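You operate a simulated robot arm through the tools that you are given. There is no shell and no other tool.

You are at the controls of a simulated robot arm. One attempt, no reset.

TASK
Top up the clamped motor's oil to between the two red rings.
Fine: use the pump and spill none; park the spout and put the filler cap back. Leave the other controls. Where these are worked on the way, their far stop is far enough and under half their travel is too little: oil spout.

The check looks at the end state, three seconds after you hand in, the way a careful person would. Anything else that was tipped, shoved, dropped, spilled or broken makes it a failure. Lids that push on must go on centred and level and be pressed home; caps that screw on are set level and turned clockwise until they are tight.

THE ROBOT
A 6-joint arm with a three-finger gripper, fixed in place. Base frame: the origin is on the floor under the middle of its stand, x ahead of it, y to its left, z up. Readings come in m, degrees, newtons and seconds.
It reaches about 1.213 m from its shoulder. Its first joint turns from -166.0 to 166.0 degrees. Payload 4.89 kg.
The TCP is the grasp point between the finger pads, 0.03 m short of the fingertips. In the tool frame z runs along the fingers and y along their closing line. The gripper opens to 0.164 m; its body begins 0.125 m behind the TCP.
Orientation is told as [roll, pitch, yaw] about the base's x, y, z axes, in that order, counted from this pose: with the fingers straight down and closing along the base's y, the tool's x points along the base's -x, its y along +y and its z along -z.

THE INTERFACE
- The arm moves only by the tool servo_tool. Its argument "increments" is a list of rows, each a list of 3 entries, a list of its own where there are three numbers: the shift along the tool's x, y, z in m, then the turn, a rotation vector about the tool's x, y, z in degrees, then the gripper command, from -1 (shut) to 1 (fully open), values between in proportion. In form: [[[dx, dy, dz], [ax, ay, az], fingers], ...]. A call has 1 to 20 rows; each row is the pose to reach, as a shift and turn from the pose commanded when the call began, along the tool's axes at that moment. A row lasts 0.2 s, in which the tool goes at most 0.05 m and 8.6 degrees; a call with a longer step from one row to the next is refused whole, and so is a gripper value outside its range. A pose out of reach is approached as far as the arm can. The call stops where the force on the tool passes 90 N (or 10 N more than at its start, if that is more) or the arm is blocked; 0.2 s more then pass. Each finger travels about 0.108 m/s and halts on what it meets, pressing with about 32 N; the grip force reading is that of the motor and also rises with nothing between the fingers. The clock runs only during rows and for 0.2 s after the last one: add rows that repeat a pose to give the fingers time. It gives the time, the measured TCP pose, the force on the tool (base axes), the opening and the grip force at its end, in the units of the frame above (readings bear some noise), with the torque about the TCP (base axes, N m) and any sound that the robot's microphone picked up, and new pictures: "pictures" is both (left out), scene, wrist or none.
- Cameras (640 x 400 px; columns grow to the right, rows downward): "scene" is fixed at [0.2189, -0.6483, 1.4647]; the picture's right is [-0.74, -0.67, 0.00], its down [0.31, -0.34, -0.89] and it looks along [0.60, -0.66, 0.46] (base axes); focal length 214 px, centre (320, 200). "wrist" rides on the gripper at [0.076, -0.002, -0.152] in the tool frame; the picture's right is [0.02, 1.00, 0.00], its down [-0.88, 0.02, -0.47] and it looks along [-0.47, 0.01, 0.88] (tool axes); focal length 247 px, centre (320, 200). There is no depth. A picture from a camera that has moved, and an enlarged one, comes with that camera's place and axes in the base frame and with its lens.
- raise_lower(by): moves the trunk up (or, below 0, down) by that many m; the arm rides with it, the base frame stays. It gives what a move gives, with no picture.
- enlarge(camera, box): a new picture of the part [left, top, right, bottom] of that camera's present view, enlarged. The clock stands still meanwhile.
- job_done(): hands the job in; it is judged then, once.

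Places have to be worked out from the pictures, the camera data and where the tool is seen. Open the gripper and draw the arm clear of the work before you hand the job in, unless the task says otherwise.

The tools are called after ">>>" as a command line: name --argument value ..., lists and objects as JSON in quotes. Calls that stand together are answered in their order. servo_tool: Moves the arm, as the interface text tells. Its arguments: {"type":"object","properties":{"increments":{"type":"array"},"pictures":{"type":"string","enum":["both","scene","wrist","none"]}},"required":["increments"]} The other tools are called the same way: raise_lower (by) moves the trunk up or down; enlarge (camera, box) takes an enlarged picture of a part of a camera's view; job_done () hands the job in.

At the start:

```text
time: 0.0
eef_pos: [0.1043, -0.5231, 1.2423]
ee_rot: [0.0, -0.1, -0.1]
force: [-0.6, -0.8, -0.9]
wrist_torque: [0.03, 0.01, 0.0]
finger_gap: 0.1643
finger_force: 0.1
trunk travel left (down, up): [-0.175, 0.215]
```

scene: 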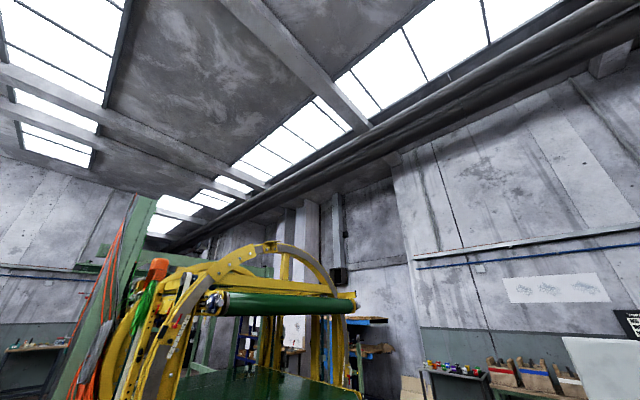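
wrist: 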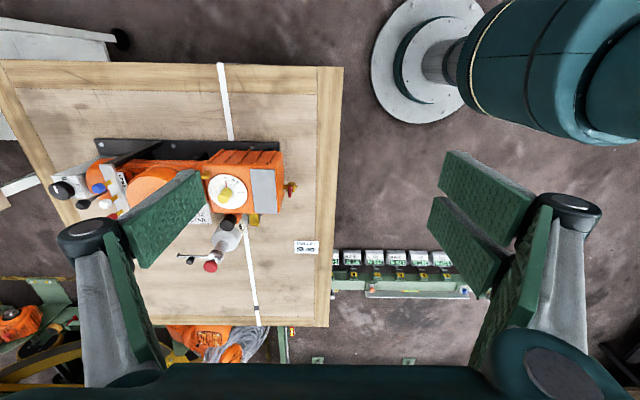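

The scene camera looks up at the ceiling, so the wrist camera is the useful one. It shows a workbench with an orange motor assembly, and I'll enlarge that part to identify the pieces.

>>> enlarge --camera "wrist" --box '[40, 120, 340, 310]'

>>> enlarge --camera "wrist" --box '[160, 140, 320, 280]'

>>> enlarge --camera "scene" --box '[100, 230, 400, 400]'

```text
2.11 times, centred on (190, 215) of wrist
camera zoom: at [0.0273, -0.5248, 1.3939], right [-0.02, 1.0, 0.0], down [0.88, 0.02, 0.47], along [0.47, 0.01, -0.88], focal length 520 px, centre (594, 168)
```

zoom: 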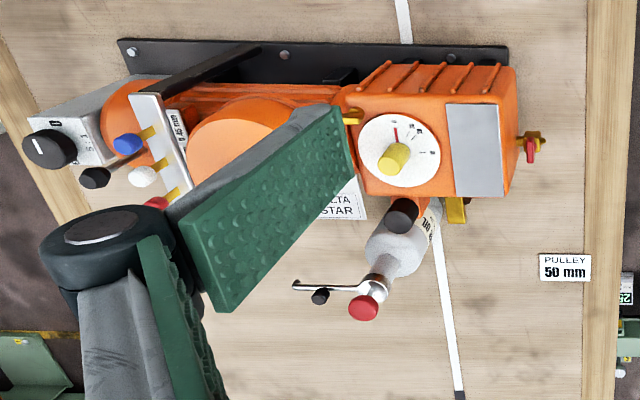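

```text
2.86 times, centred on (240, 210) of wrist
camera zoom: at [0.0273, -0.5248, 1.3939], right [-0.02, 1.0, 0.0], down [0.88, 0.02, 0.47], along [0.47, 0.01, -0.88], focal length 706 px, centre (549, 171)
```

zoom: 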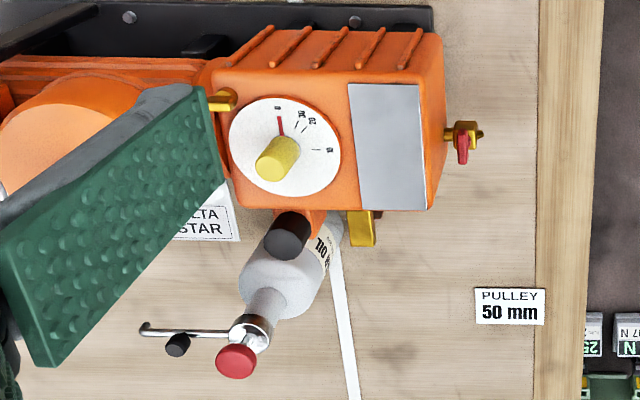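

```text
2.13 times, centred on (250, 315) of scene
camera zoom: at [0.2189, -0.6483, 1.4647], right [-0.74, -0.67, 0.0], down [0.31, -0.34, -0.89], along [0.6, -0.66, 0.46], focal length 458 px, centre (469, -45)
```

zoom: 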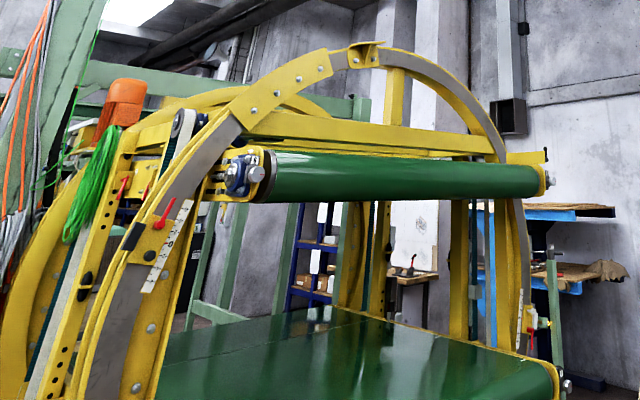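

The wrist view shows a motor on a bench to the robot's right, with a dial, a grey oil bottle carrying a red knob, and a chrome spout. I'll shift the tool toward -y at this height to centre it and triangulate.

>>> servo_tool --increments '[[[0, -0.04, 0], [0, 0, 0], 1], [[0, -0.08, 0], [0, 0, 0], 1], [[0, -0.12, 0], [0, 0, 0], 1], [[0, -0.15, 0], [0, 0, 0], 1], [[0, -0.15, 0], [0, 0, 0], 1]]'

```text
time: 1.2
eef_pos: [0.1043, -0.6753, 1.2409]
ee_rot: [0.0, 0.1, -0.1]
force: [-0.2, -1.9, -0.2]
wrist_torque: [0.23, -0.02, 0.04]
finger_gap: 0.164
finger_force: 0.0
trunk travel left (down, up): [-0.175, 0.215]
camera wrist: at [0.027, -0.6778, 1.3932], right [-0.02, 1.0, 0.0], down [0.88, 0.02, 0.47], along [0.47, 0.01, -0.88], focal length 247 px, centre (320, 200)
```

scene: 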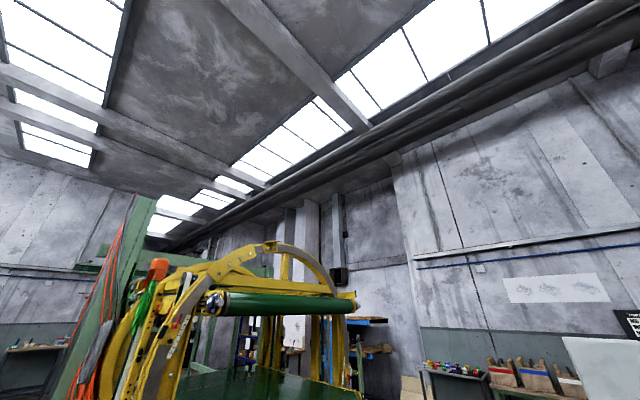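
wrist: 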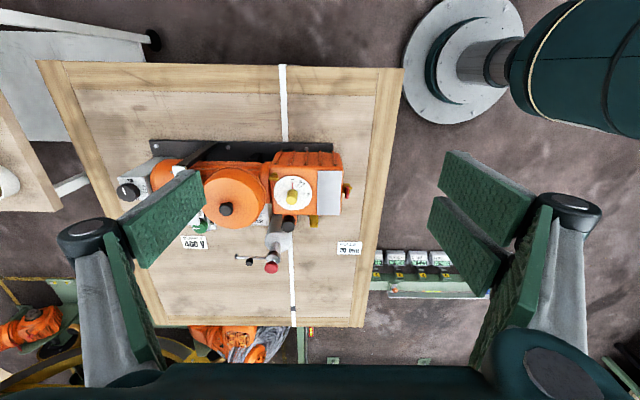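

Triangulating the dial from the two views puts it near [0.275, -0.73, 0.89], with the red knob near [0.47, -0.79, 0.925] and the bench top near z 0.68. I'll enlarge the new view for detail.

>>> enlarge --camera "wrist" --box '[220, 140, 360, 280]'

>>> enlarge --camera "wrist" --box '[100, 130, 360, 290]'

```text
2.86 times, centred on (290, 210) of wrist
camera zoom: at [0.027, -0.6778, 1.3932], right [-0.02, 1.0, 0.0], down [0.88, 0.02, 0.47], along [0.47, 0.01, -0.88], focal length 706 px, centre (406, 171)
```

zoom: 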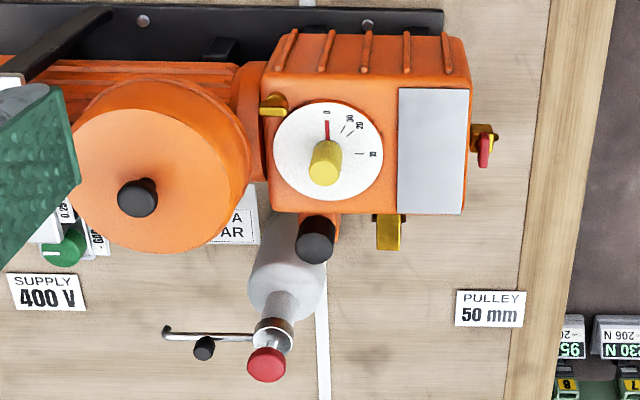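

```text
2.46 times, centred on (230, 210) of wrist
camera zoom: at [0.027, -0.6778, 1.3932], right [-0.02, 1.0, 0.0], down [0.88, 0.02, 0.47], along [0.47, 0.01, -0.88], focal length 608 px, centre (542, 175)
```

zoom: 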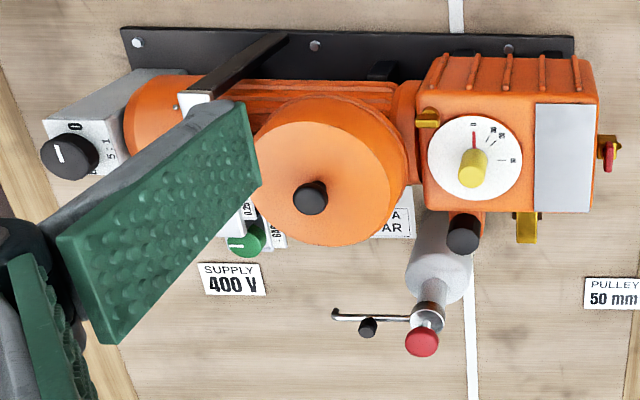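

Everything reads upright from the +x side, so that is the front, with the filler neck and its black cap there. I'll yaw the tool about 180° and move to +x so the camera looks back at the front face for the sight glass.

>>> servo_tool --increments '[[[-0.02, 0, 0], [0, 0, 8.5], 1], [[-0.04, 0, 0], [0, 0, 17], 1], [[-0.06, 0, 0], [0, 0, 25.5], 1], [[-0.08, 0, 0], [0, 0, 34], 1], [[-0.1, 0, 0], [0, 0, 42.5], 1], [[-0.12, 0, 0], [0, 0, 51], 1], [[-0.14, 0, 0], [0, 0, 59.5], 1], [[-0.16, 0, 0], [0, 0, 68], 1], [[-0.18, 0, 0], [0, 0, 76.5], 1], [[-0.2, 0, 0], [0, 0, 85], 1], [[-0.22, 0, 0], [0, 0, 93.5], 1], [[-0.24, 0, 0], [0, 0, 102], 1], [[-0.26, 0, 0], [0, 0, 110.5], 1], [[-0.28, 0, 0], [0, 0, 119], 1], [[-0.3, 0, 0], [0, 0, 127.5], 1], [[-0.32, 0, 0], [0, 0, 136], 1], [[-0.34, 0, 0], [0, 0, 144.5], 1], [[-0.36, 0, 0], [0, 0, 153], 1], [[-0.38, 0, 0], [0, 0, 161.5], 1], [[-0.4, 0, 0], [0, 0, 170], 1]]' --pictures "wrist"

```text
time: 5.4
eef_pos: [0.5047, -0.673, 1.2409]
ee_rot: [0.1, 0.0, -170.2]
force: [-0.7, -0.3, 0.5]
wrist_torque: [0.01, -0.11, 0.0]
finger_gap: 0.164
finger_force: 0.0
trunk travel left (down, up): [-0.175, 0.215]
camera wrist: at [0.5785, -0.6593, 1.3939], right [0.19, -0.98, 0.0], down [-0.86, -0.17, 0.47], along [-0.46, -0.09, -0.88], focal length 247 px, centre (320, 200)
```

wrist: 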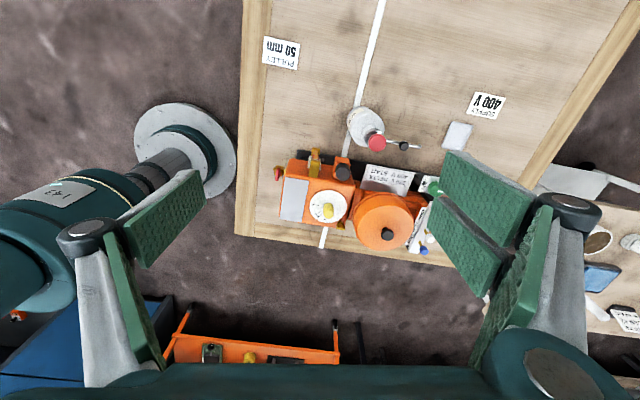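

The yaw worked, and the motor is visible from the front-top. Next I'll tilt about base +y by 40° and come down and forward for an oblique front view.

>>> servo_tool --increments '[[[0.0155, 0.008, 0.03], [1.16, -6.57, 0], 1], [[0.031, 0.016, 0.06], [2.32, -13.1, 0], 1], [[0.0465, 0.024, 0.09], [3.48, -19.7, 0], 1], [[0.062, 0.032, 0.12], [4.64, -26.3, 0], 1], [[0.0775, 0.04, 0.15], [5.8, -32.8, 0], 1], [[0.093, 0.047, 0.17], [6.96, -39.4, 0], 1], [[0.093, 0.047, 0.17], [6.96, -39.4, 0], 1]]' --pictures "wrist"

```text
time: 7.0
eef_pos: [0.5965, -0.7104, 1.0723]
ee_rot: [-5.9, -37.6, -167.5]
force: [0.3, 0.1, -1.4]
wrist_torque: [0.04, 0.07, -0.01]
finger_gap: 0.1641
finger_force: 0.1
out of reach, approached as far as the arm can: row 6, 7
trunk travel left (down, up): [-0.175, 0.215]
camera wrist: at [0.7491, -0.692, 1.1458], right [0.17, -0.98, -0.09], down [-0.39, -0.16, 0.91], along [-0.91, -0.12, -0.41], focal length 247 px, centre (320, 200)
```

wrist: 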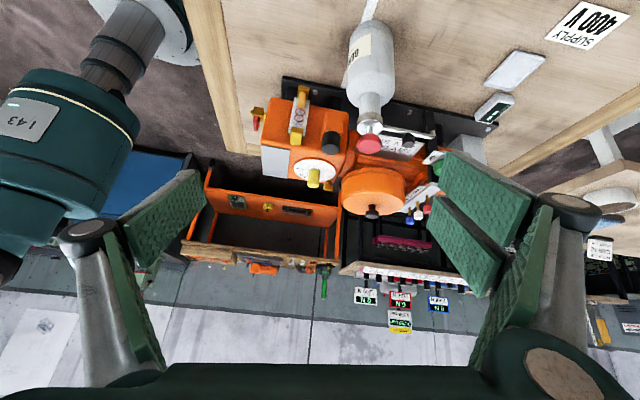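

The front face is now visible upside down, and a sight glass with red rings shows near (298,115). I'll enlarge it and the pump.

>>> enlarge --camera "wrist" --box '[270, 80, 350, 140]'

>>> enlarge --camera "wrist" --box '[230, 0, 550, 220]'

>>> enlarge --camera "wrist" --box '[320, 90, 460, 190]'

```text
6.67 times, centred on (310, 110) of wrist
camera zoom: at [0.7491, -0.692, 1.1458], right [0.17, -0.98, -0.09], down [-0.39, -0.16, 0.91], along [-0.91, -0.12, -0.41], focal length 1646 px, centre (387, 800)
```

zoom: 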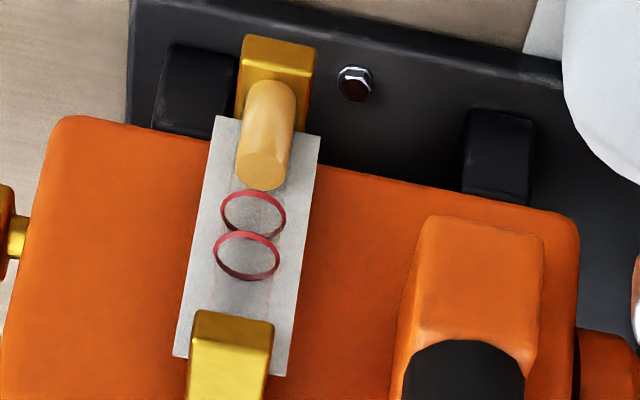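

```text
1.82 times, centred on (390, 110) of wrist
camera zoom: at [0.7491, -0.692, 1.1458], right [0.17, -0.98, -0.09], down [-0.39, -0.16, 0.91], along [-0.91, -0.12, -0.41], focal length 449 px, centre (193, 364)
```

zoom: 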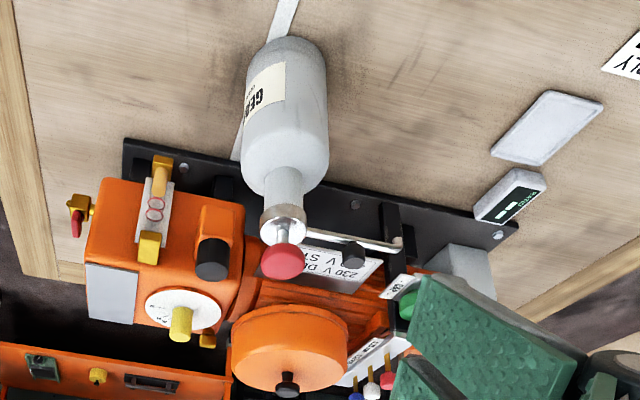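

```text
4.00 times, centred on (390, 140) of wrist
camera zoom: at [0.7491, -0.692, 1.1458], right [0.17, -0.98, -0.09], down [-0.39, -0.16, 0.91], along [-0.91, -0.12, -0.41], focal length 988 px, centre (40, 440)
```

zoom: 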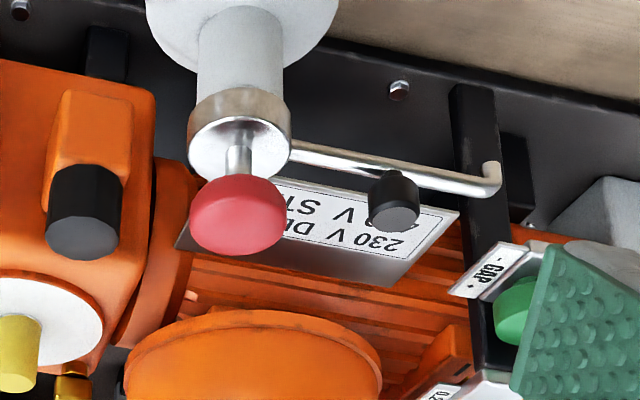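

The sight glass shows golden oil just under the lower of two red rings, and the parts triangulate consistently:
- Filler cap top is near [0.38, -0.75, 0.878].
- Red pump knob is near [0.472, -0.791, 0.925].
- Spout tip is near [0.472, -0.891, 0.88], 0.10 m from the pump axis, which matches the distance from there to the filler.
- Spout handle is near [0.471, -0.851, 0.907].

I'll close the gripper here in free space to learn the finger geometry.

>>> servo_tool --increments '[[[0, 0, 0], [0, 0, 0], 0], [[0, 0, 0], [0, 0, 0], -0.5], [[0, 0, 0], [0, 0, 0], -0.5], [[0, 0, 0], [0, 0, 0], -0.5], [[0, 0, 0], [0, 0, 0], -0.5], [[0, 0, 0], [0, 0, 0], -0.5]]' --pictures "wrist"

```text
time: 8.4
eef_pos: [0.5962, -0.7101, 1.0723]
ee_rot: [-5.8, -37.6, -167.4]
force: [0.0, -0.4, -0.1]
wrist_torque: [-0.03, 0.02, 0.03]
finger_gap: 0.0409
finger_force: 0.0
trunk travel left (down, up): [-0.175, 0.215]
camera wrist: at [0.7486, -0.6919, 1.1464], right [0.17, -0.98, -0.09], down [-0.39, -0.16, 0.91], along [-0.91, -0.12, -0.41], focal length 247 px, centre (320, 200)
```

wrist: 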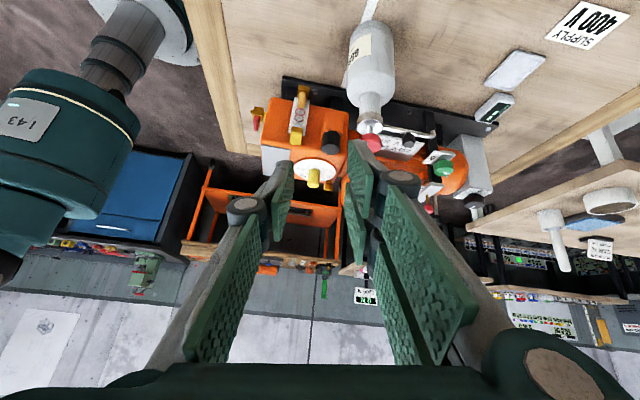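

Gap is linear in the command (-0.5 gives 41 mm). I'll enlarge the finger region for the pad layout, and the cap.

>>> enlarge --camera "wrist" --box '[220, 110, 440, 260]'

```text
2.67 times, centred on (330, 185) of wrist
camera zoom: at [0.7486, -0.6919, 1.1464], right [0.17, -0.98, -0.09], down [-0.39, -0.16, 0.91], along [-0.91, -0.12, -0.41], focal length 659 px, centre (293, 240)
```

zoom: 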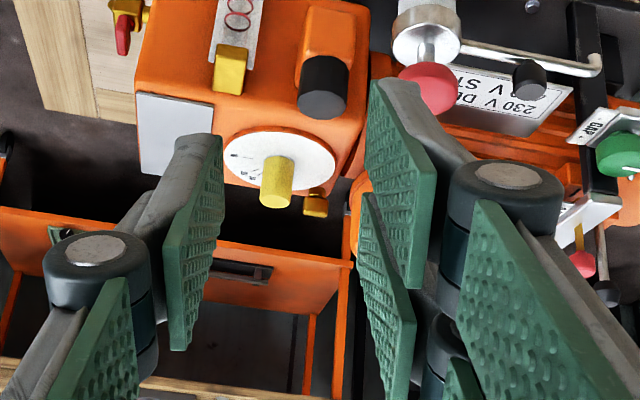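

The right side has two pads at about ±18 mm and the left side one centred pad, so it behaves like a flat parallel grip. Next I want a profile view from the +y side to measure heights, so I'll back away toward +y and up while undoing the tilt.

>>> servo_tool --increments '[[[-0.021, -0.038, 0.004], [-1.1, 6.3, 0], -0.5], [[-0.042, -0.076, 0.008], [-2.2, 12.6, 0], -0.5], [[-0.063, -0.114, 0.012], [-3.3, 18.9, 0], -0.5], [[-0.084, -0.152, 0.016], [-4.4, 25.2, 0], -0.5], [[-0.105, -0.19, 0.02], [-5.5, 31.5, 0], -0.5], [[-0.126, -0.229, 0.0235], [-6.6, 37.4, 0], -0.5], [[-0.126, -0.229, 0.0235], [-6.6, 37.4, 0], -0.5]]' --pictures "none"

```text
time: 10.0
eef_pos: [0.4454, -0.507, 1.1482]
ee_rot: [1.5, -0.1, -168.8]
force: [-0.6, 0.4, 0.7]
wrist_torque: [-0.13, -0.15, 0.01]
finger_gap: 0.041
finger_force: 0.0
trunk travel left (down, up): [-0.175, 0.215]
```

Now yaw to -90° so the camera sits on the +y side looking toward -y.

>>> servo_tool --increments '[[[0, 0, 0], [0, 0, -8], -0.5], [[0, 0, 0], [0, 0, -16], -0.5], [[0, 0, 0], [0, 0, -24], -0.5], [[0, 0, 0], [0, 0, -32], -0.5], [[0, 0, 0], [0, 0, -40], -0.5], [[0, 0, 0], [0, 0, -48], -0.5], [[0, 0, 0], [0, 0, -56], -0.5], [[0, 0, 0], [0, 0, -64], -0.5], [[0, 0, 0], [0, 0, -72], -0.5], [[0, 0, 0], [0, 0, -78.8], -0.5]]' --pictures "wrist"

```text
time: 12.2
eef_pos: [0.4479, -0.5084, 1.1488]
ee_rot: [0.1, -1.6, -89.9]
force: [0.3, -0.6, 0.0]
wrist_torque: [-0.01, 0.0, 0.01]
finger_gap: 0.0411
finger_force: 0.0
trunk travel left (down, up): [-0.175, 0.215]
camera wrist: at [0.4456, -0.4288, 1.2991], right [1.0, 0.02, 0.0], down [0.02, -0.87, 0.5], along [0.01, -0.5, -0.87], focal length 247 px, centre (320, 200)
```

wrist: 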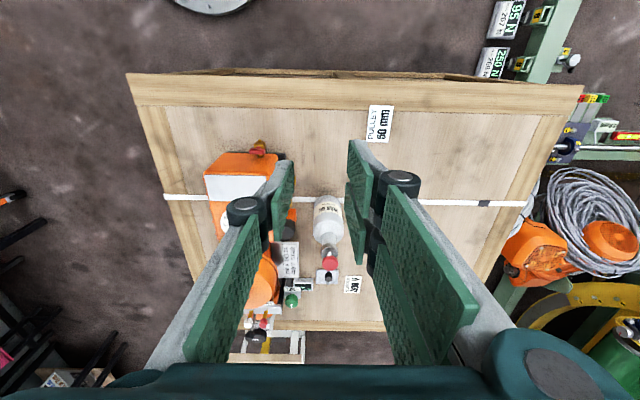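

The pump and gearbox are both visible from the +y side. I'll open the fingers for a clear view and tilt 45° toward -y while descending to a profile view.

>>> servo_tool --increments '[[[0, -0.005, 0.033], [0, -7.5, 0], 0], [[0, -0.01, 0.066], [0, -15, 0], 1], [[0, -0.015, 0.1], [0, -22.5, 0], 1], [[0, -0.02, 0.133], [0, -30, 0], 1], [[0, -0.025, 0.166], [0, -37.5, 0], 1], [[0, -0.03, 0.2], [0, -45, 0], 1], [[0, -0.03, 0.2], [0, -45, 0], 1]]' --pictures "wrist"

```text
time: 13.8
eef_pos: [0.4175, -0.5137, 0.9489]
ee_rot: [0.0, -46.6, -90.0]
force: [-0.2, -0.8, -1.0]
wrist_torque: [0.03, 0.07, -0.08]
finger_gap: 0.1639
finger_force: 0.0
trunk travel left (down, up): [-0.175, 0.215]
camera wrist: at [0.4169, -0.3515, 0.9981], right [1.0, 0.01, -0.01], down [0.02, -0.26, 0.96], along [0.01, -0.96, -0.26], focal length 247 px, centre (320, 200)
```

wrist: 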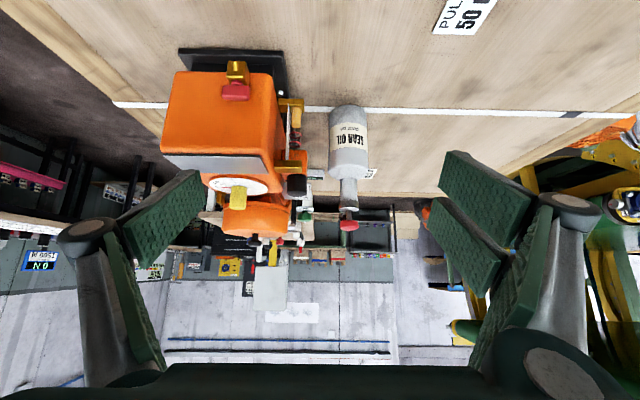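

>>> enlarge --camera "wrist" --box '[150, 40, 390, 250]'

>>> enlarge --camera "wrist" --box '[250, 140, 370, 240]'

>>> enlarge --camera "wrist" --box '[270, 90, 320, 200]'

```text
1.90 times, centred on (270, 145) of wrist
camera zoom: at [0.4169, -0.3515, 0.9981], right [1.0, 0.01, -0.01], down [0.02, -0.26, 0.96], along [0.01, -0.96, -0.26], focal length 470 px, centre (415, 305)
```

zoom: 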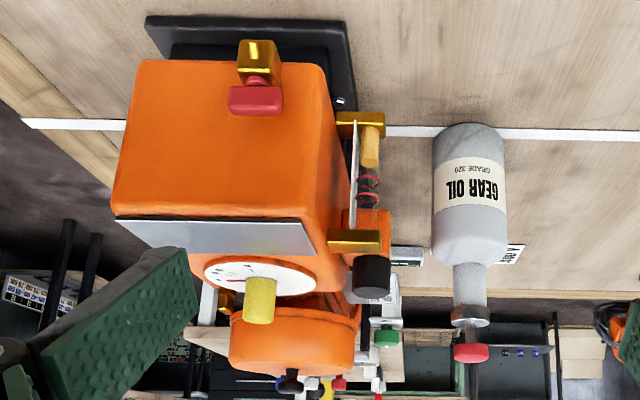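

```text
4.00 times, centred on (310, 190) of wrist
camera zoom: at [0.4169, -0.3515, 0.9981], right [1.0, 0.01, -0.01], down [0.02, -0.26, 0.96], along [0.01, -0.96, -0.26], focal length 988 px, centre (360, 240)
```

zoom: 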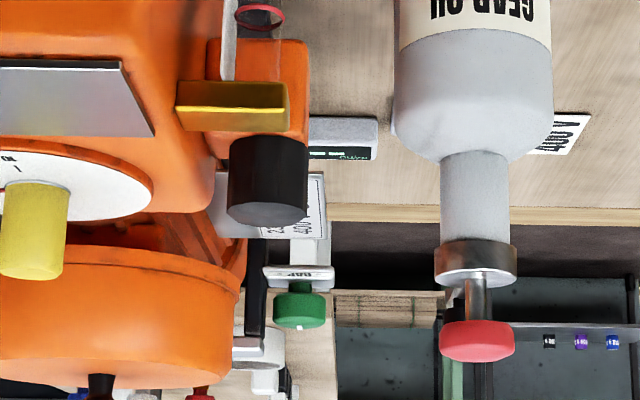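

```text
3.64 times, centred on (295, 145) of wrist
camera zoom: at [0.4169, -0.3515, 0.9981], right [1.0, 0.01, -0.01], down [0.02, -0.26, 0.96], along [0.01, -0.96, -0.26], focal length 898 px, centre (411, 400)
```

zoom: 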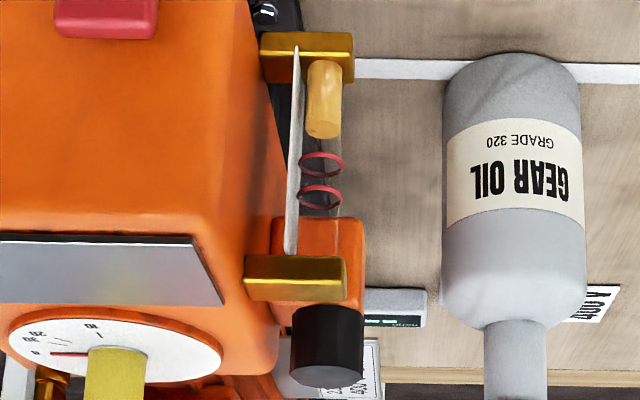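

The profile view gives the details:
- The cap is a smooth black cylinder 33 mm wide, z about 0.851–0.879, with the gearbox top near 0.865.
- Oil sits about 1.5 ring-spacings below the middle of the rings.
- Bench top is about z 0.697.

I'll undo the tilt and rise before going over the cap.

>>> servo_tool --increments '[[[-0.018, 0, -0.017], [0, 7.8, 0], 0], [[-0.036, 0, -0.034], [0, 15.6, 0], -0.33], [[-0.054, 0, -0.051], [0, 23.4, 0], -0.33], [[-0.072, 0, -0.068], [0, 31.2, 0], -0.33], [[-0.09, 0, -0.085], [0, 39, 0], -0.33], [[-0.108, 0, -0.102], [0, 46.6, 0], -0.33], [[-0.108, 0, -0.102], [0, 46.6, 0], -0.33]]' --pictures "none"

```text
time: 15.4
eef_pos: [0.4171, -0.5157, 1.0965]
ee_rot: [0.1, 0.1, -90.0]
force: [0.5, -0.2, -0.4]
wrist_torque: [0.02, 0.03, -0.01]
finger_gap: 0.0546
finger_force: 0.0
trunk travel left (down, up): [-0.175, 0.215]
```

Now I'll move over the cap at TCP z about 1.03 and yaw about -175°, with a 55 mm gap.

>>> servo_tool --increments '[[[-0.0235, -0.0036, 0.0067], [0, 0, 8.5], -0.33], [[-0.047, -0.0071, 0.0133], [0, 0, 17], -0.33], [[-0.0706, -0.0107, 0.02], [0, 0, 25.5], -0.33], [[-0.0941, -0.0142, 0.0266], [0, 0, 34], -0.33], [[-0.1177, -0.0178, 0.0333], [0, 0, 42.5], -0.33], [[-0.1412, -0.0214, 0.04], [0, 0, 51], -0.33], [[-0.1647, -0.0249, 0.0466], [0, 0, 59.5], -0.33], [[-0.1882, -0.0285, 0.0532], [0, 0, 68], -0.33], [[-0.2118, -0.032, 0.06], [0, 0, 76.5], -0.33], [[-0.2353, -0.0356, 0.0665], [0, 0, 85], -0.33], [[-0.2353, -0.0356, 0.0665], [0, 0, 85], -0.33]]' --pictures "wrist"

```text
time: 17.8
eef_pos: [0.383, -0.752, 1.0311]
ee_rot: [-0.1, 0.2, -175.1]
force: [-0.4, -0.8, 0.7]
wrist_torque: [0.03, 0.0, 0.0]
finger_gap: 0.055
finger_force: 0.1
trunk travel left (down, up): [-0.175, 0.215]
camera wrist: at [0.4586, -0.7434, 1.1827], right [0.11, -0.99, 0.0], down [-0.88, -0.09, 0.47], along [-0.47, -0.05, -0.88], focal length 247 px, centre (320, 200)
```

wrist: 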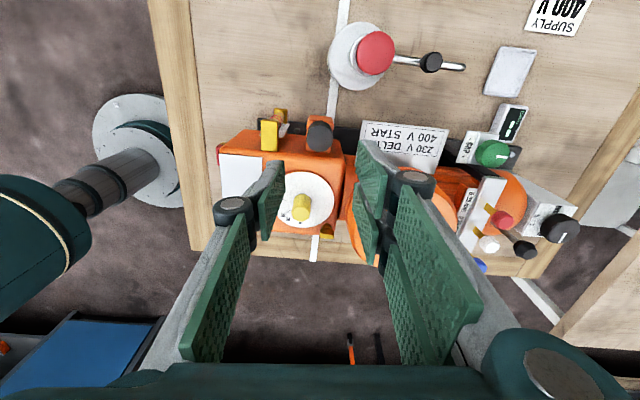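

The cap is at about (320,132) in this view. I'll enlarge to refine its position.

>>> enlarge --camera "wrist" --box '[250, 90, 390, 190]'

>>> enlarge --camera "wrist" --box '[310, 10, 480, 110]'

```text
4.00 times, centred on (320, 140) of wrist
camera zoom: at [0.4586, -0.7434, 1.1827], right [0.11, -0.99, 0.0], down [-0.88, -0.09, 0.47], along [-0.47, -0.05, -0.88], focal length 988 px, centre (320, 440)
```

zoom: 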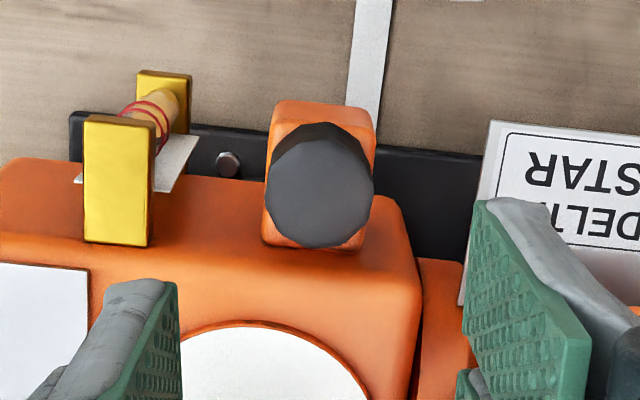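

```text
3.76 times, centred on (395, 60) of wrist
camera zoom: at [0.4586, -0.7434, 1.1827], right [0.11, -0.99, 0.0], down [-0.88, -0.09, 0.47], along [-0.47, -0.05, -0.88], focal length 930 px, centre (38, 727)
```

zoom: 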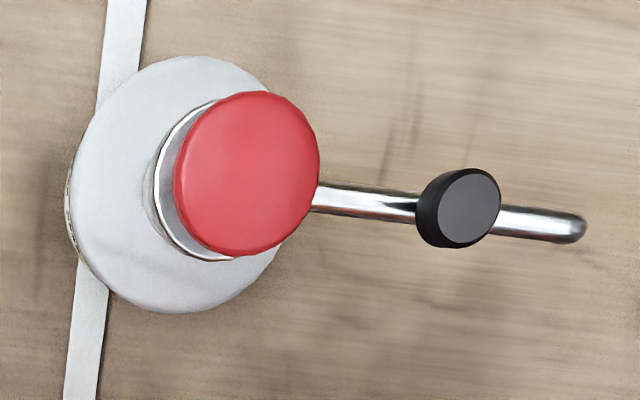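

The refined cap centre is about [0.384, -0.7515], right under the TCP. I'll lower to TCP z about 0.90, putting the fingertips near 0.87 just above the gearbox top, and check before closing.

>>> servo_tool --increments '[[[0.001, 0, 0.035], [0, 0, 0], -0.33], [[0.001, 0, 0.07], [0, 0, 0], -0.33], [[0.001, 0, 0.1], [0, 0, 0], -0.33], [[0.001, 0, 0.12], [0, 0, 0], -0.33], [[0.001, 0, 0.131], [0, 0, 0], -0.33], [[0.001, 0, 0.131], [0, 0, 0], -0.33]]' --pictures "wrist"

```text
time: 19.2
eef_pos: [0.382, -0.7485, 0.8985]
ee_rot: [-0.1, 0.1, -175.0]
force: [0.5, 0.5, 0.1]
wrist_torque: [0.03, 0.0, -0.01]
finger_gap: 0.0549
finger_force: 0.0
trunk travel left (down, up): [-0.175, 0.215]
camera wrist: at [0.4591, -0.7414, 1.0515], right [0.11, -0.99, 0.0], down [-0.88, -0.1, 0.47], along [-0.47, -0.05, -0.88], focal length 247 px, centre (320, 200)
```

wrist: 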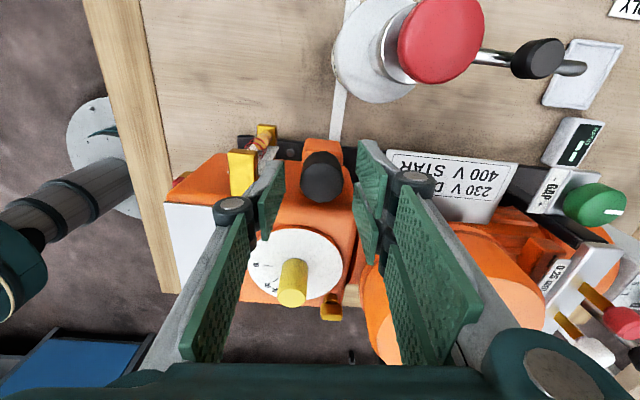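

>>> enlarge --camera "wrist" --box '[240, 110, 420, 240]'

```text
3.08 times, centred on (330, 175) of wrist
camera zoom: at [0.4591, -0.7414, 1.0515], right [0.11, -0.99, 0.0], down [-0.88, -0.1, 0.47], along [-0.47, -0.05, -0.88], focal length 760 px, centre (289, 277)
```

zoom: 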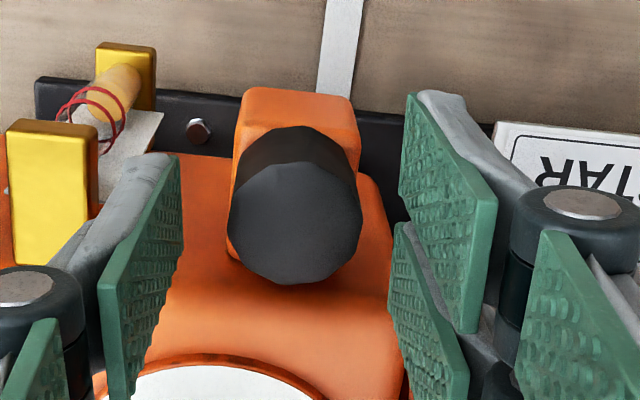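

The cap sits nicely between the pads, with its centre recomputed at [0.384, -0.751]. I'll shift about 2 mm to centre and close on it.

>>> servo_tool --increments '[[[0.001, 0.002, 0.0], [0, 0, 0], -0.33], [[0.001, 0.002, 0.0], [0, 0, 0], -0.5], [[0.001, 0.002, 0.0], [0, 0, 0], -0.8], [[0.001, 0.002, 0.0], [0, 0, 0], -1], [[0.001, 0.002, 0.0], [0, 0, 0], -1], [[0.001, 0.002, 0.0], [0, 0, 0], -1]]' --pictures "wrist"

```text
time: 20.6
eef_pos: [0.3849, -0.7505, 0.9004]
ee_rot: [-0.1, 0.1, -175.0]
force: [-0.5, 0.0, -0.5]
wrist_torque: [0.0, 0.05, -0.01]
finger_gap: 0.0312
finger_force: 32.4
trunk travel left (down, up): [-0.175, 0.215]
camera wrist: at [0.4602, -0.7434, 1.0519], right [0.11, -0.99, 0.0], down [-0.88, -0.1, 0.47], along [-0.47, -0.05, -0.88], focal length 247 px, centre (320, 200)
```

wrist: 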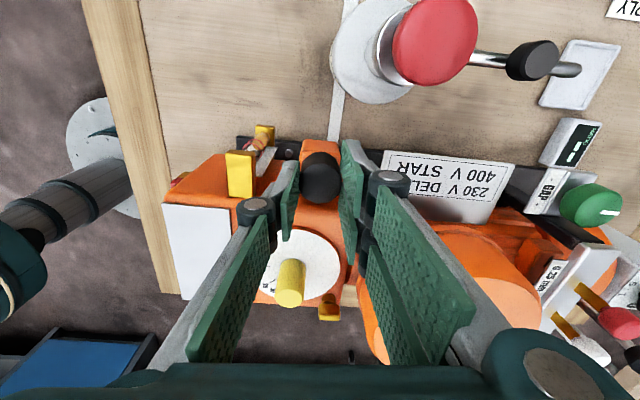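

The cap is gripped with a 31 mm gap at 32 N. I'll try a counter-clockwise turn of about 40° seen from above and watch the torque.

>>> servo_tool --increments '[[[0, 0, 0], [0, 0, -8], -1], [[0, 0, 0], [0, 0, -16], -1], [[0, 0, 0], [0, 0, -24], -1], [[0, 0, 0], [0, 0, -32], -1], [[0, 0, 0], [0, 0, -40], -1], [[0, 0, 0], [0, 0, -40], -1]]' --pictures "wrist"

```text
time: 22.0
eef_pos: [0.3834, -0.7497, 0.8992]
ee_rot: [-0.2, 0.1, -134.9]
force: [-1.3, 13.8, -0.7]
wrist_torque: [0.52, 0.08, -0.09]
finger_gap: 0.0308
finger_force: 31.8
trunk travel left (down, up): [-0.175, 0.215]
camera wrist: at [0.4368, -0.6962, 1.0521], right [0.72, -0.69, 0.0], down [-0.61, -0.64, 0.47], along [-0.33, -0.34, -0.88], focal length 247 px, centre (320, 200)
```

wrist: 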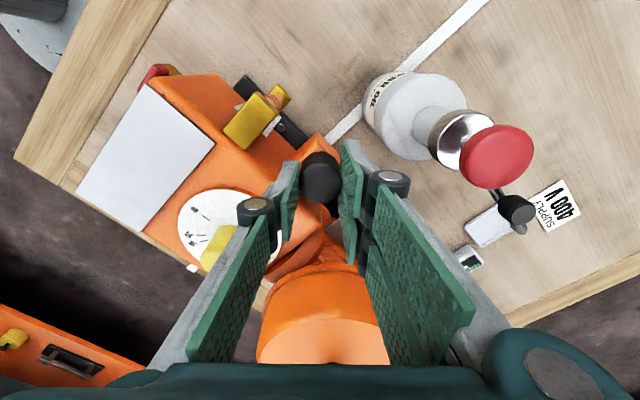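

A side force of about 14 N built up but little torque about z. I'll look closely at the cap.

>>> enlarge --camera "wrist" --box '[270, 120, 370, 220]'

```text
4.00 times, centred on (320, 170) of wrist
camera zoom: at [0.4368, -0.6962, 1.0521], right [0.72, -0.69, 0.0], down [-0.61, -0.64, 0.47], along [-0.33, -0.34, -0.88], focal length 988 px, centre (320, 320)
```

zoom: 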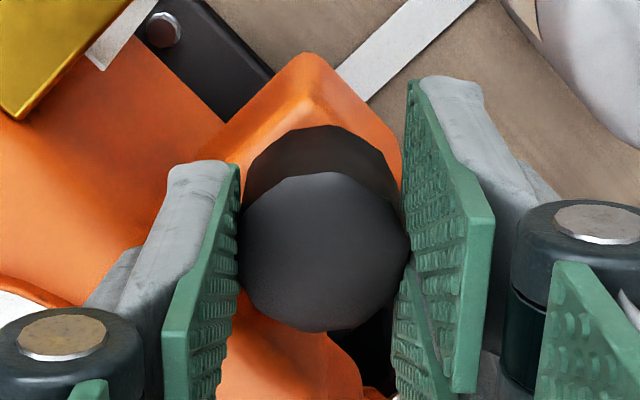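

I'll continue turning counter-clockwise another 60°, shifting about 1.5 mm toward +y to relieve the side force.

>>> servo_tool --increments '[[[0.001, -0.001, 0], [0, 0, 0], -1], [[0.001, -0.001, 0], [0, 0, -8], -1], [[0.001, -0.001, 0], [0, 0, -16], -1], [[0.001, -0.001, 0], [0, 0, -24], -1], [[0.001, -0.001, 0], [0, 0, -32], -1], [[0.001, -0.001, 0], [0, 0, -40], -1], [[0.001, -0.001, 0], [0, 0, -48], -1], [[0.001, -0.001, 0], [0, 0, -56], -1], [[0.001, -0.001, 0], [0, 0, -56], -1]]' --pictures "wrist"

```text
time: 24.0
eef_pos: [0.384, -0.7509, 0.8991]
ee_rot: [0.1, 0.1, -79.0]
force: [-20.7, 9.0, 1.4]
wrist_torque: [0.41, 0.82, -0.07]
finger_gap: 0.0306
finger_force: 31.9
trunk travel left (down, up): [-0.175, 0.215]
camera wrist: at [0.367, -0.676, 1.0521], right [0.98, 0.21, 0.0], down [0.19, -0.86, 0.47], along [0.1, -0.46, -0.88], focal length 247 px, centre (320, 200)
```

wrist: 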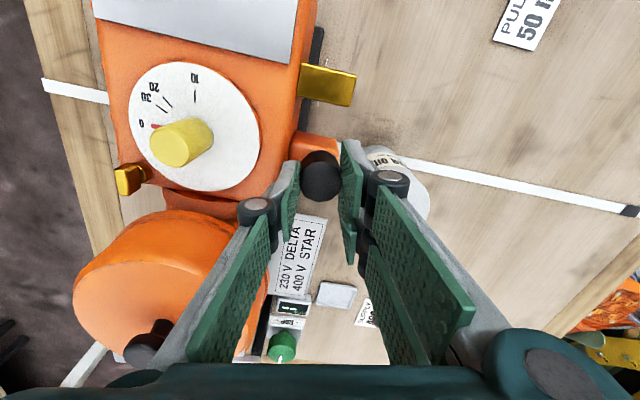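

The side force is consistent with the cap sitting about 1.7 mm off the TCP in the hand. I'll compensate for that and try a 1.5 mm lift to see whether the cap is free or held.

>>> servo_tool --increments '[[[0.001, -0.0013, 0], [0, 0, 0], -1], [[0.001, -0.0013, -0.0015], [0, 0, 0], -1], [[0.001, -0.0013, -0.0015], [0, 0, 0], -1]]' --pictures "none"

```text
time: 24.8
eef_pos: [0.3837, -0.7502, 0.9002]
ee_rot: [0.2, 0.0, -79.0]
force: [-4.6, -0.7, -1.0]
wrist_torque: [-0.04, 0.19, 0.02]
finger_gap: 0.0305
finger_force: 31.8
trunk travel left (down, up): [-0.175, 0.215]
```

The side force dropped and the lift met almost no resistance. I'll lift another 4 mm slowly and look.

>>> servo_tool --increments '[[[0, 0, -0.002], [0, 0, 0], -1], [[0, 0, -0.004], [0, 0, 0], -1], [[0, 0, -0.004], [0, 0, 0], -1]]' --pictures "wrist"

>>> enlarge --camera "wrist" --box '[270, 110, 370, 210]'

```text
time: 25.6
eef_pos: [0.3836, -0.749, 0.9057]
ee_rot: [0.1, 0.0, -79.0]
force: [0.4, 0.2, -0.3]
wrist_torque: [-0.01, -0.04, -0.03]
finger_gap: 0.0306
finger_force: 32.2
trunk travel left (down, up): [-0.175, 0.215]
camera wrist: at [0.3665, -0.6751, 1.0575], right [0.98, 0.21, 0.0], down [0.19, -0.86, 0.47], along [0.1, -0.46, -0.88], focal length 247 px, centre (320, 200)
```

wrist: 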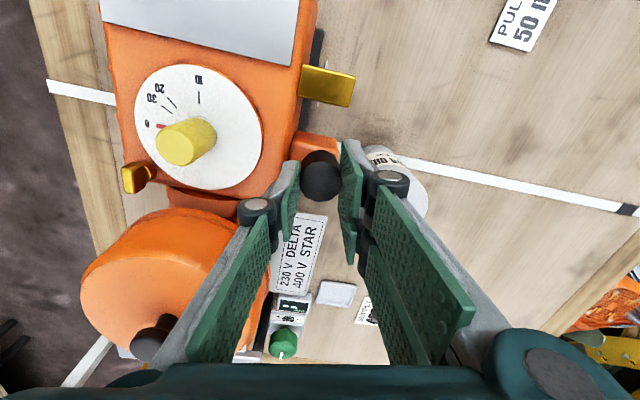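

```text
4.00 times, centred on (320, 160) of wrist
camera zoom: at [0.3665, -0.6751, 1.0575], right [0.98, 0.21, 0.0], down [0.19, -0.86, 0.47], along [0.1, -0.46, -0.88], focal length 988 px, centre (320, 360)
```

zoom: 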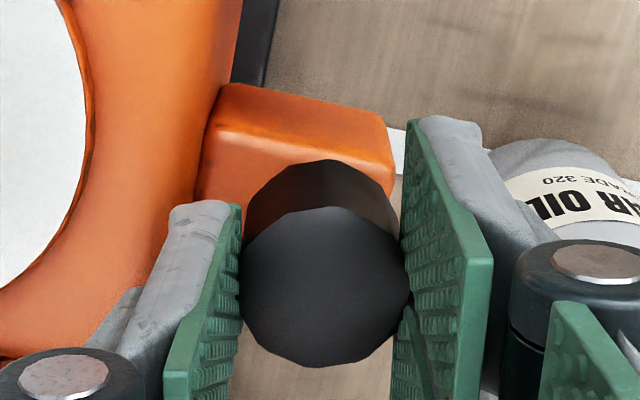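

All forces dropped to zero with the cap still in the fingers, so it is off the neck. I'll lift it clear and carry it over free bench at about [0.60, -0.66].

>>> servo_tool --increments '[[[0, 0, -0.02], [0, 0, 0], -1], [[0, 0, -0.05], [0, 0, 0], -1], [[0, 0, -0.085], [0, 0, 0], -1], [[0, 0, -0.115], [0, 0, 0], -1], [[0.006, 0.03, -0.115], [0, 0, 0], -1], [[0.014, 0.07, -0.115], [0, 0, 0], -1], [[0.022, 0.11, -0.115], [0, 0, 0], -1], [[0.03, 0.15, -0.115], [0, 0, 0], -1], [[0.038, 0.19, -0.115], [0, 0, 0], -1], [[0.046, 0.2286, -0.115], [0, 0, 0], -1], [[0.046, 0.2286, -0.115], [0, 0, 0], -1]]' --pictures "wrist"

```text
time: 28.0
eef_pos: [0.5996, -0.6599, 1.0191]
ee_rot: [0.1, 0.0, -78.9]
force: [0.3, 0.0, 0.9]
wrist_torque: [0.01, 0.04, -0.01]
finger_gap: 0.0303
finger_force: 32.3
trunk travel left (down, up): [-0.175, 0.215]
camera wrist: at [0.5833, -0.5867, 1.172], right [0.98, 0.21, 0.0], down [0.19, -0.86, 0.47], along [0.1, -0.46, -0.88], focal length 247 px, centre (320, 200)
```

wrist: 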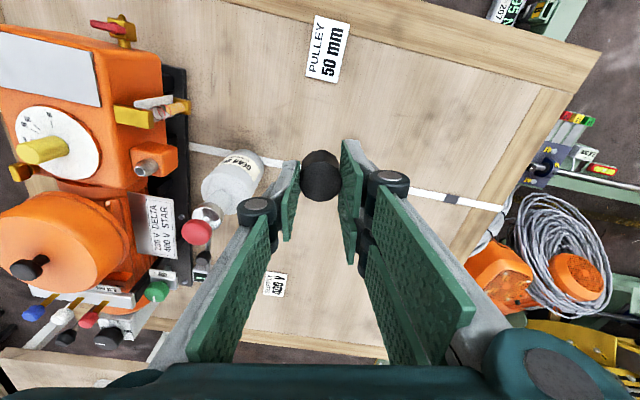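

The cap is held and the filler mouth is exposed. I'll zoom on the mouth to see whether it's threaded.

>>> enlarge --camera "wrist" --box '[110, 130, 190, 200]'

>>> enlarge --camera "wrist" --box '[250, 120, 400, 220]'

```text
5.71 times, centred on (150, 165) of wrist
camera zoom: at [0.5833, -0.5867, 1.172], right [0.98, 0.21, 0.0], down [0.19, -0.86, 0.47], along [0.1, -0.46, -0.88], focal length 1411 px, centre (1291, 400)
```

zoom: 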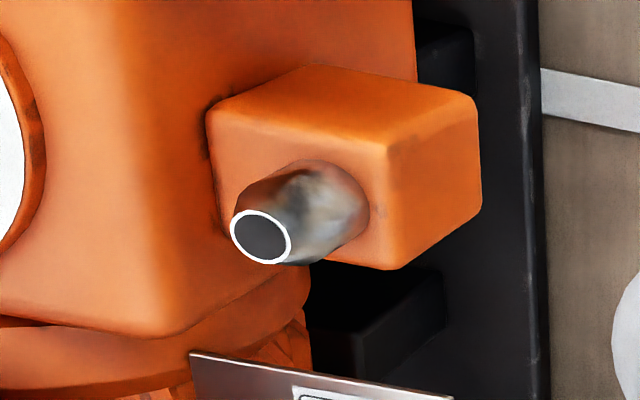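

```text
4.00 times, centred on (325, 170) of wrist
camera zoom: at [0.5833, -0.5867, 1.172], right [0.98, 0.21, 0.0], down [0.19, -0.86, 0.47], along [0.1, -0.46, -0.88], focal length 988 px, centre (300, 320)
```

zoom: 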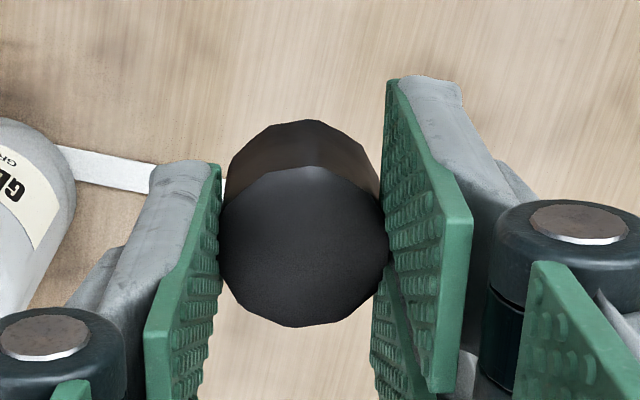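

The filler mouth is a chrome tube about 14 mm across. I'll lower the cap quickly to about 1 cm above the bench, then slowly.

>>> servo_tool --increments '[[[0, 0, 0.045], [0, 0, 0], -1], [[0, 0, 0.09], [0, 0, 0], -1], [[0, 0, 0.135], [0, 0, 0], -1], [[0, 0, 0.18], [0, 0, 0], -1], [[0, 0, 0.22], [0, 0, 0], -1], [[0, 0, 0.245], [0, 0, 0], -1], [[0, 0, 0.258], [0, 0, 0], -1], [[0, 0, 0.258], [0, 0, 0], -1]]' --pictures "wrist"

```text
time: 29.8
eef_pos: [0.5986, -0.6601, 0.7613]
ee_rot: [0.1, 0.1, -79.0]
force: [0.0, -0.1, 0.3]
wrist_torque: [0.02, 0.03, 0.04]
finger_gap: 0.0305
finger_force: 31.8
trunk travel left (down, up): [-0.175, 0.215]
camera wrist: at [0.583, -0.586, 0.9143], right [0.98, 0.21, 0.0], down [0.19, -0.86, 0.47], along [0.1, -0.46, -0.88], focal length 247 px, centre (320, 200)
```

wrist: 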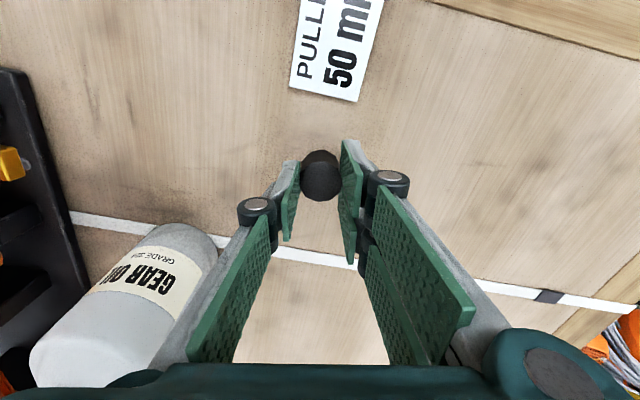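

Now I'll step down slowly in 2 mm rows, expecting contact near TCP z 0.745.

>>> servo_tool --increments '[[[0, 0, 0.003], [0, 0, 0], -1], [[0, 0, 0.006], [0, 0, 0], -1], [[0, 0, 0.008], [0, 0, 0], -1], [[0, 0, 0.01], [0, 0, 0], -1], [[0, 0, 0.01], [0, 0, 0], -1]]' --pictures "none"

```text
time: 31.0
eef_pos: [0.599, -0.6609, 0.7529]
ee_rot: [0.1, 0.1, -78.9]
force: [-0.3, 0.7, 0.0]
wrist_torque: [-0.02, -0.04, 0.04]
finger_gap: 0.0302
finger_force: 31.8
trunk travel left (down, up): [-0.175, 0.215]
```

>>> servo_tool --increments '[[[0, 0, 0.002], [0, 0, 0], -1], [[0, 0, 0.004], [0, 0, 0], -1], [[0, 0, 0.005], [0, 0, 0], -1], [[0, 0, 0.005], [0, 0, 0], -1]]' --pictures "wrist"

```text
time: 32.0
eef_pos: [0.5982, -0.6591, 0.7479]
ee_rot: [0.2, 0.0, -79.0]
force: [6.3, -5.3, 30.2]
wrist_torque: [-0.3, -0.13, 0.01]
finger_gap: 0.0304
finger_force: 32.0
trunk travel left (down, up): [-0.175, 0.215]
camera wrist: at [0.5824, -0.5859, 0.9008], right [0.98, 0.21, 0.0], down [0.19, -0.86, 0.47], along [0.1, -0.46, -0.88], focal length 247 px, centre (320, 200)
```

wrist: 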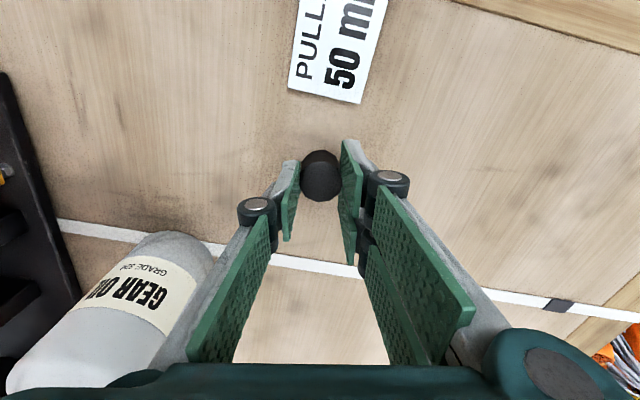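

Contact at 30 N. I'll relieve about 2 mm so it's lightly resting, then open the fingers a little.

>>> servo_tool --increments '[[[0, 0, -0.0022], [0, 0, 0], -1], [[0, 0, -0.0022], [0, 0, 0], -0.5], [[0, 0, -0.0022], [0, 0, 0], -0.27], [[0, 0, -0.0022], [0, 0, 0], -0.27], [[0, 0, -0.0022], [0, 0, 0], -0.27]]' --pictures "wrist"

>>> enlarge --camera "wrist" --box '[260, 120, 380, 220]'

```text
time: 33.2
eef_pos: [0.6004, -0.6611, 0.7501]
ee_rot: [0.2, 0.1, -79.0]
force: [0.0, -0.7, 0.7]
wrist_torque: [0.0, -0.01, 0.02]
finger_gap: 0.0599
finger_force: 0.1
trunk travel left (down, up): [-0.175, 0.215]
camera wrist: at [0.5826, -0.5864, 0.9018], right [0.98, 0.21, 0.0], down [0.19, -0.86, 0.47], along [0.1, -0.46, -0.88], focal length 247 px, centre (320, 200)
```

wrist: 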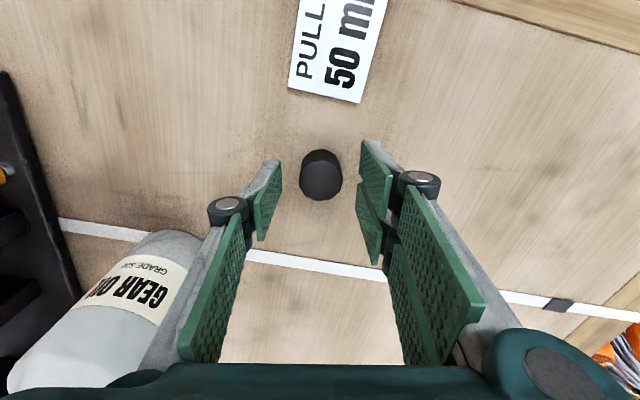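

```text
4.00 times, centred on (320, 170) of wrist
camera zoom: at [0.5826, -0.5864, 0.9018], right [0.98, 0.21, 0.0], down [0.19, -0.86, 0.47], along [0.1, -0.46, -0.88], focal length 988 px, centre (320, 320)
```

zoom: 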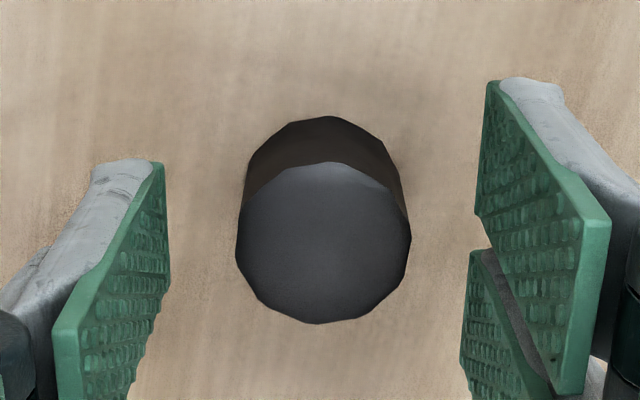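

The cap stands upright on the bench at about [0.599, -0.661]. I'll rise straight up clear of everything.

>>> servo_tool --increments '[[[0, 0, -0.02], [0, 0, 0], -0.27], [[0, 0, -0.06], [0, 0, 0], -0.27], [[0, 0, -0.105], [0, 0, 0], -0.27], [[0, 0, -0.15], [0, 0, 0], -0.27], [[0, 0, -0.195], [0, 0, 0], -0.27], [[0, 0, -0.24], [0, 0, 0], -0.27], [[0, 0, -0.285], [0, 0, 0], -0.27], [[0, 0, -0.3], [0, 0, 0], -0.27]]' --pictures "wrist"

```text
time: 35.0
eef_pos: [0.5978, -0.6599, 1.0505]
ee_rot: [0.0, 0.1, -79.1]
force: [-0.4, -0.2, 1.2]
wrist_torque: [-0.01, 0.0, -0.02]
finger_gap: 0.0598
finger_force: 0.0
trunk travel left (down, up): [-0.175, 0.215]
camera wrist: at [0.5815, -0.5866, 1.2026], right [0.98, 0.21, 0.0], down [0.19, -0.86, 0.47], along [0.1, -0.46, -0.88], focal length 247 px, centre (320, 200)
```

wrist: 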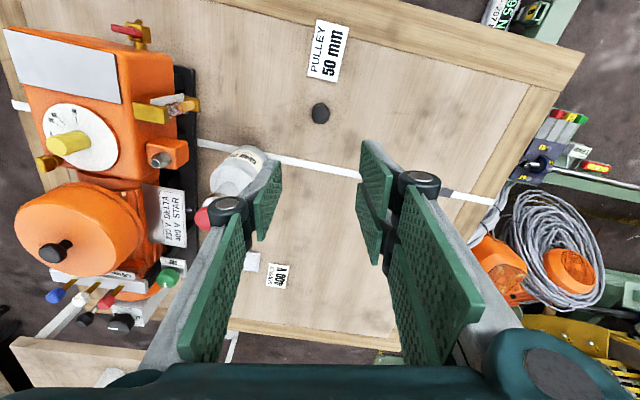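

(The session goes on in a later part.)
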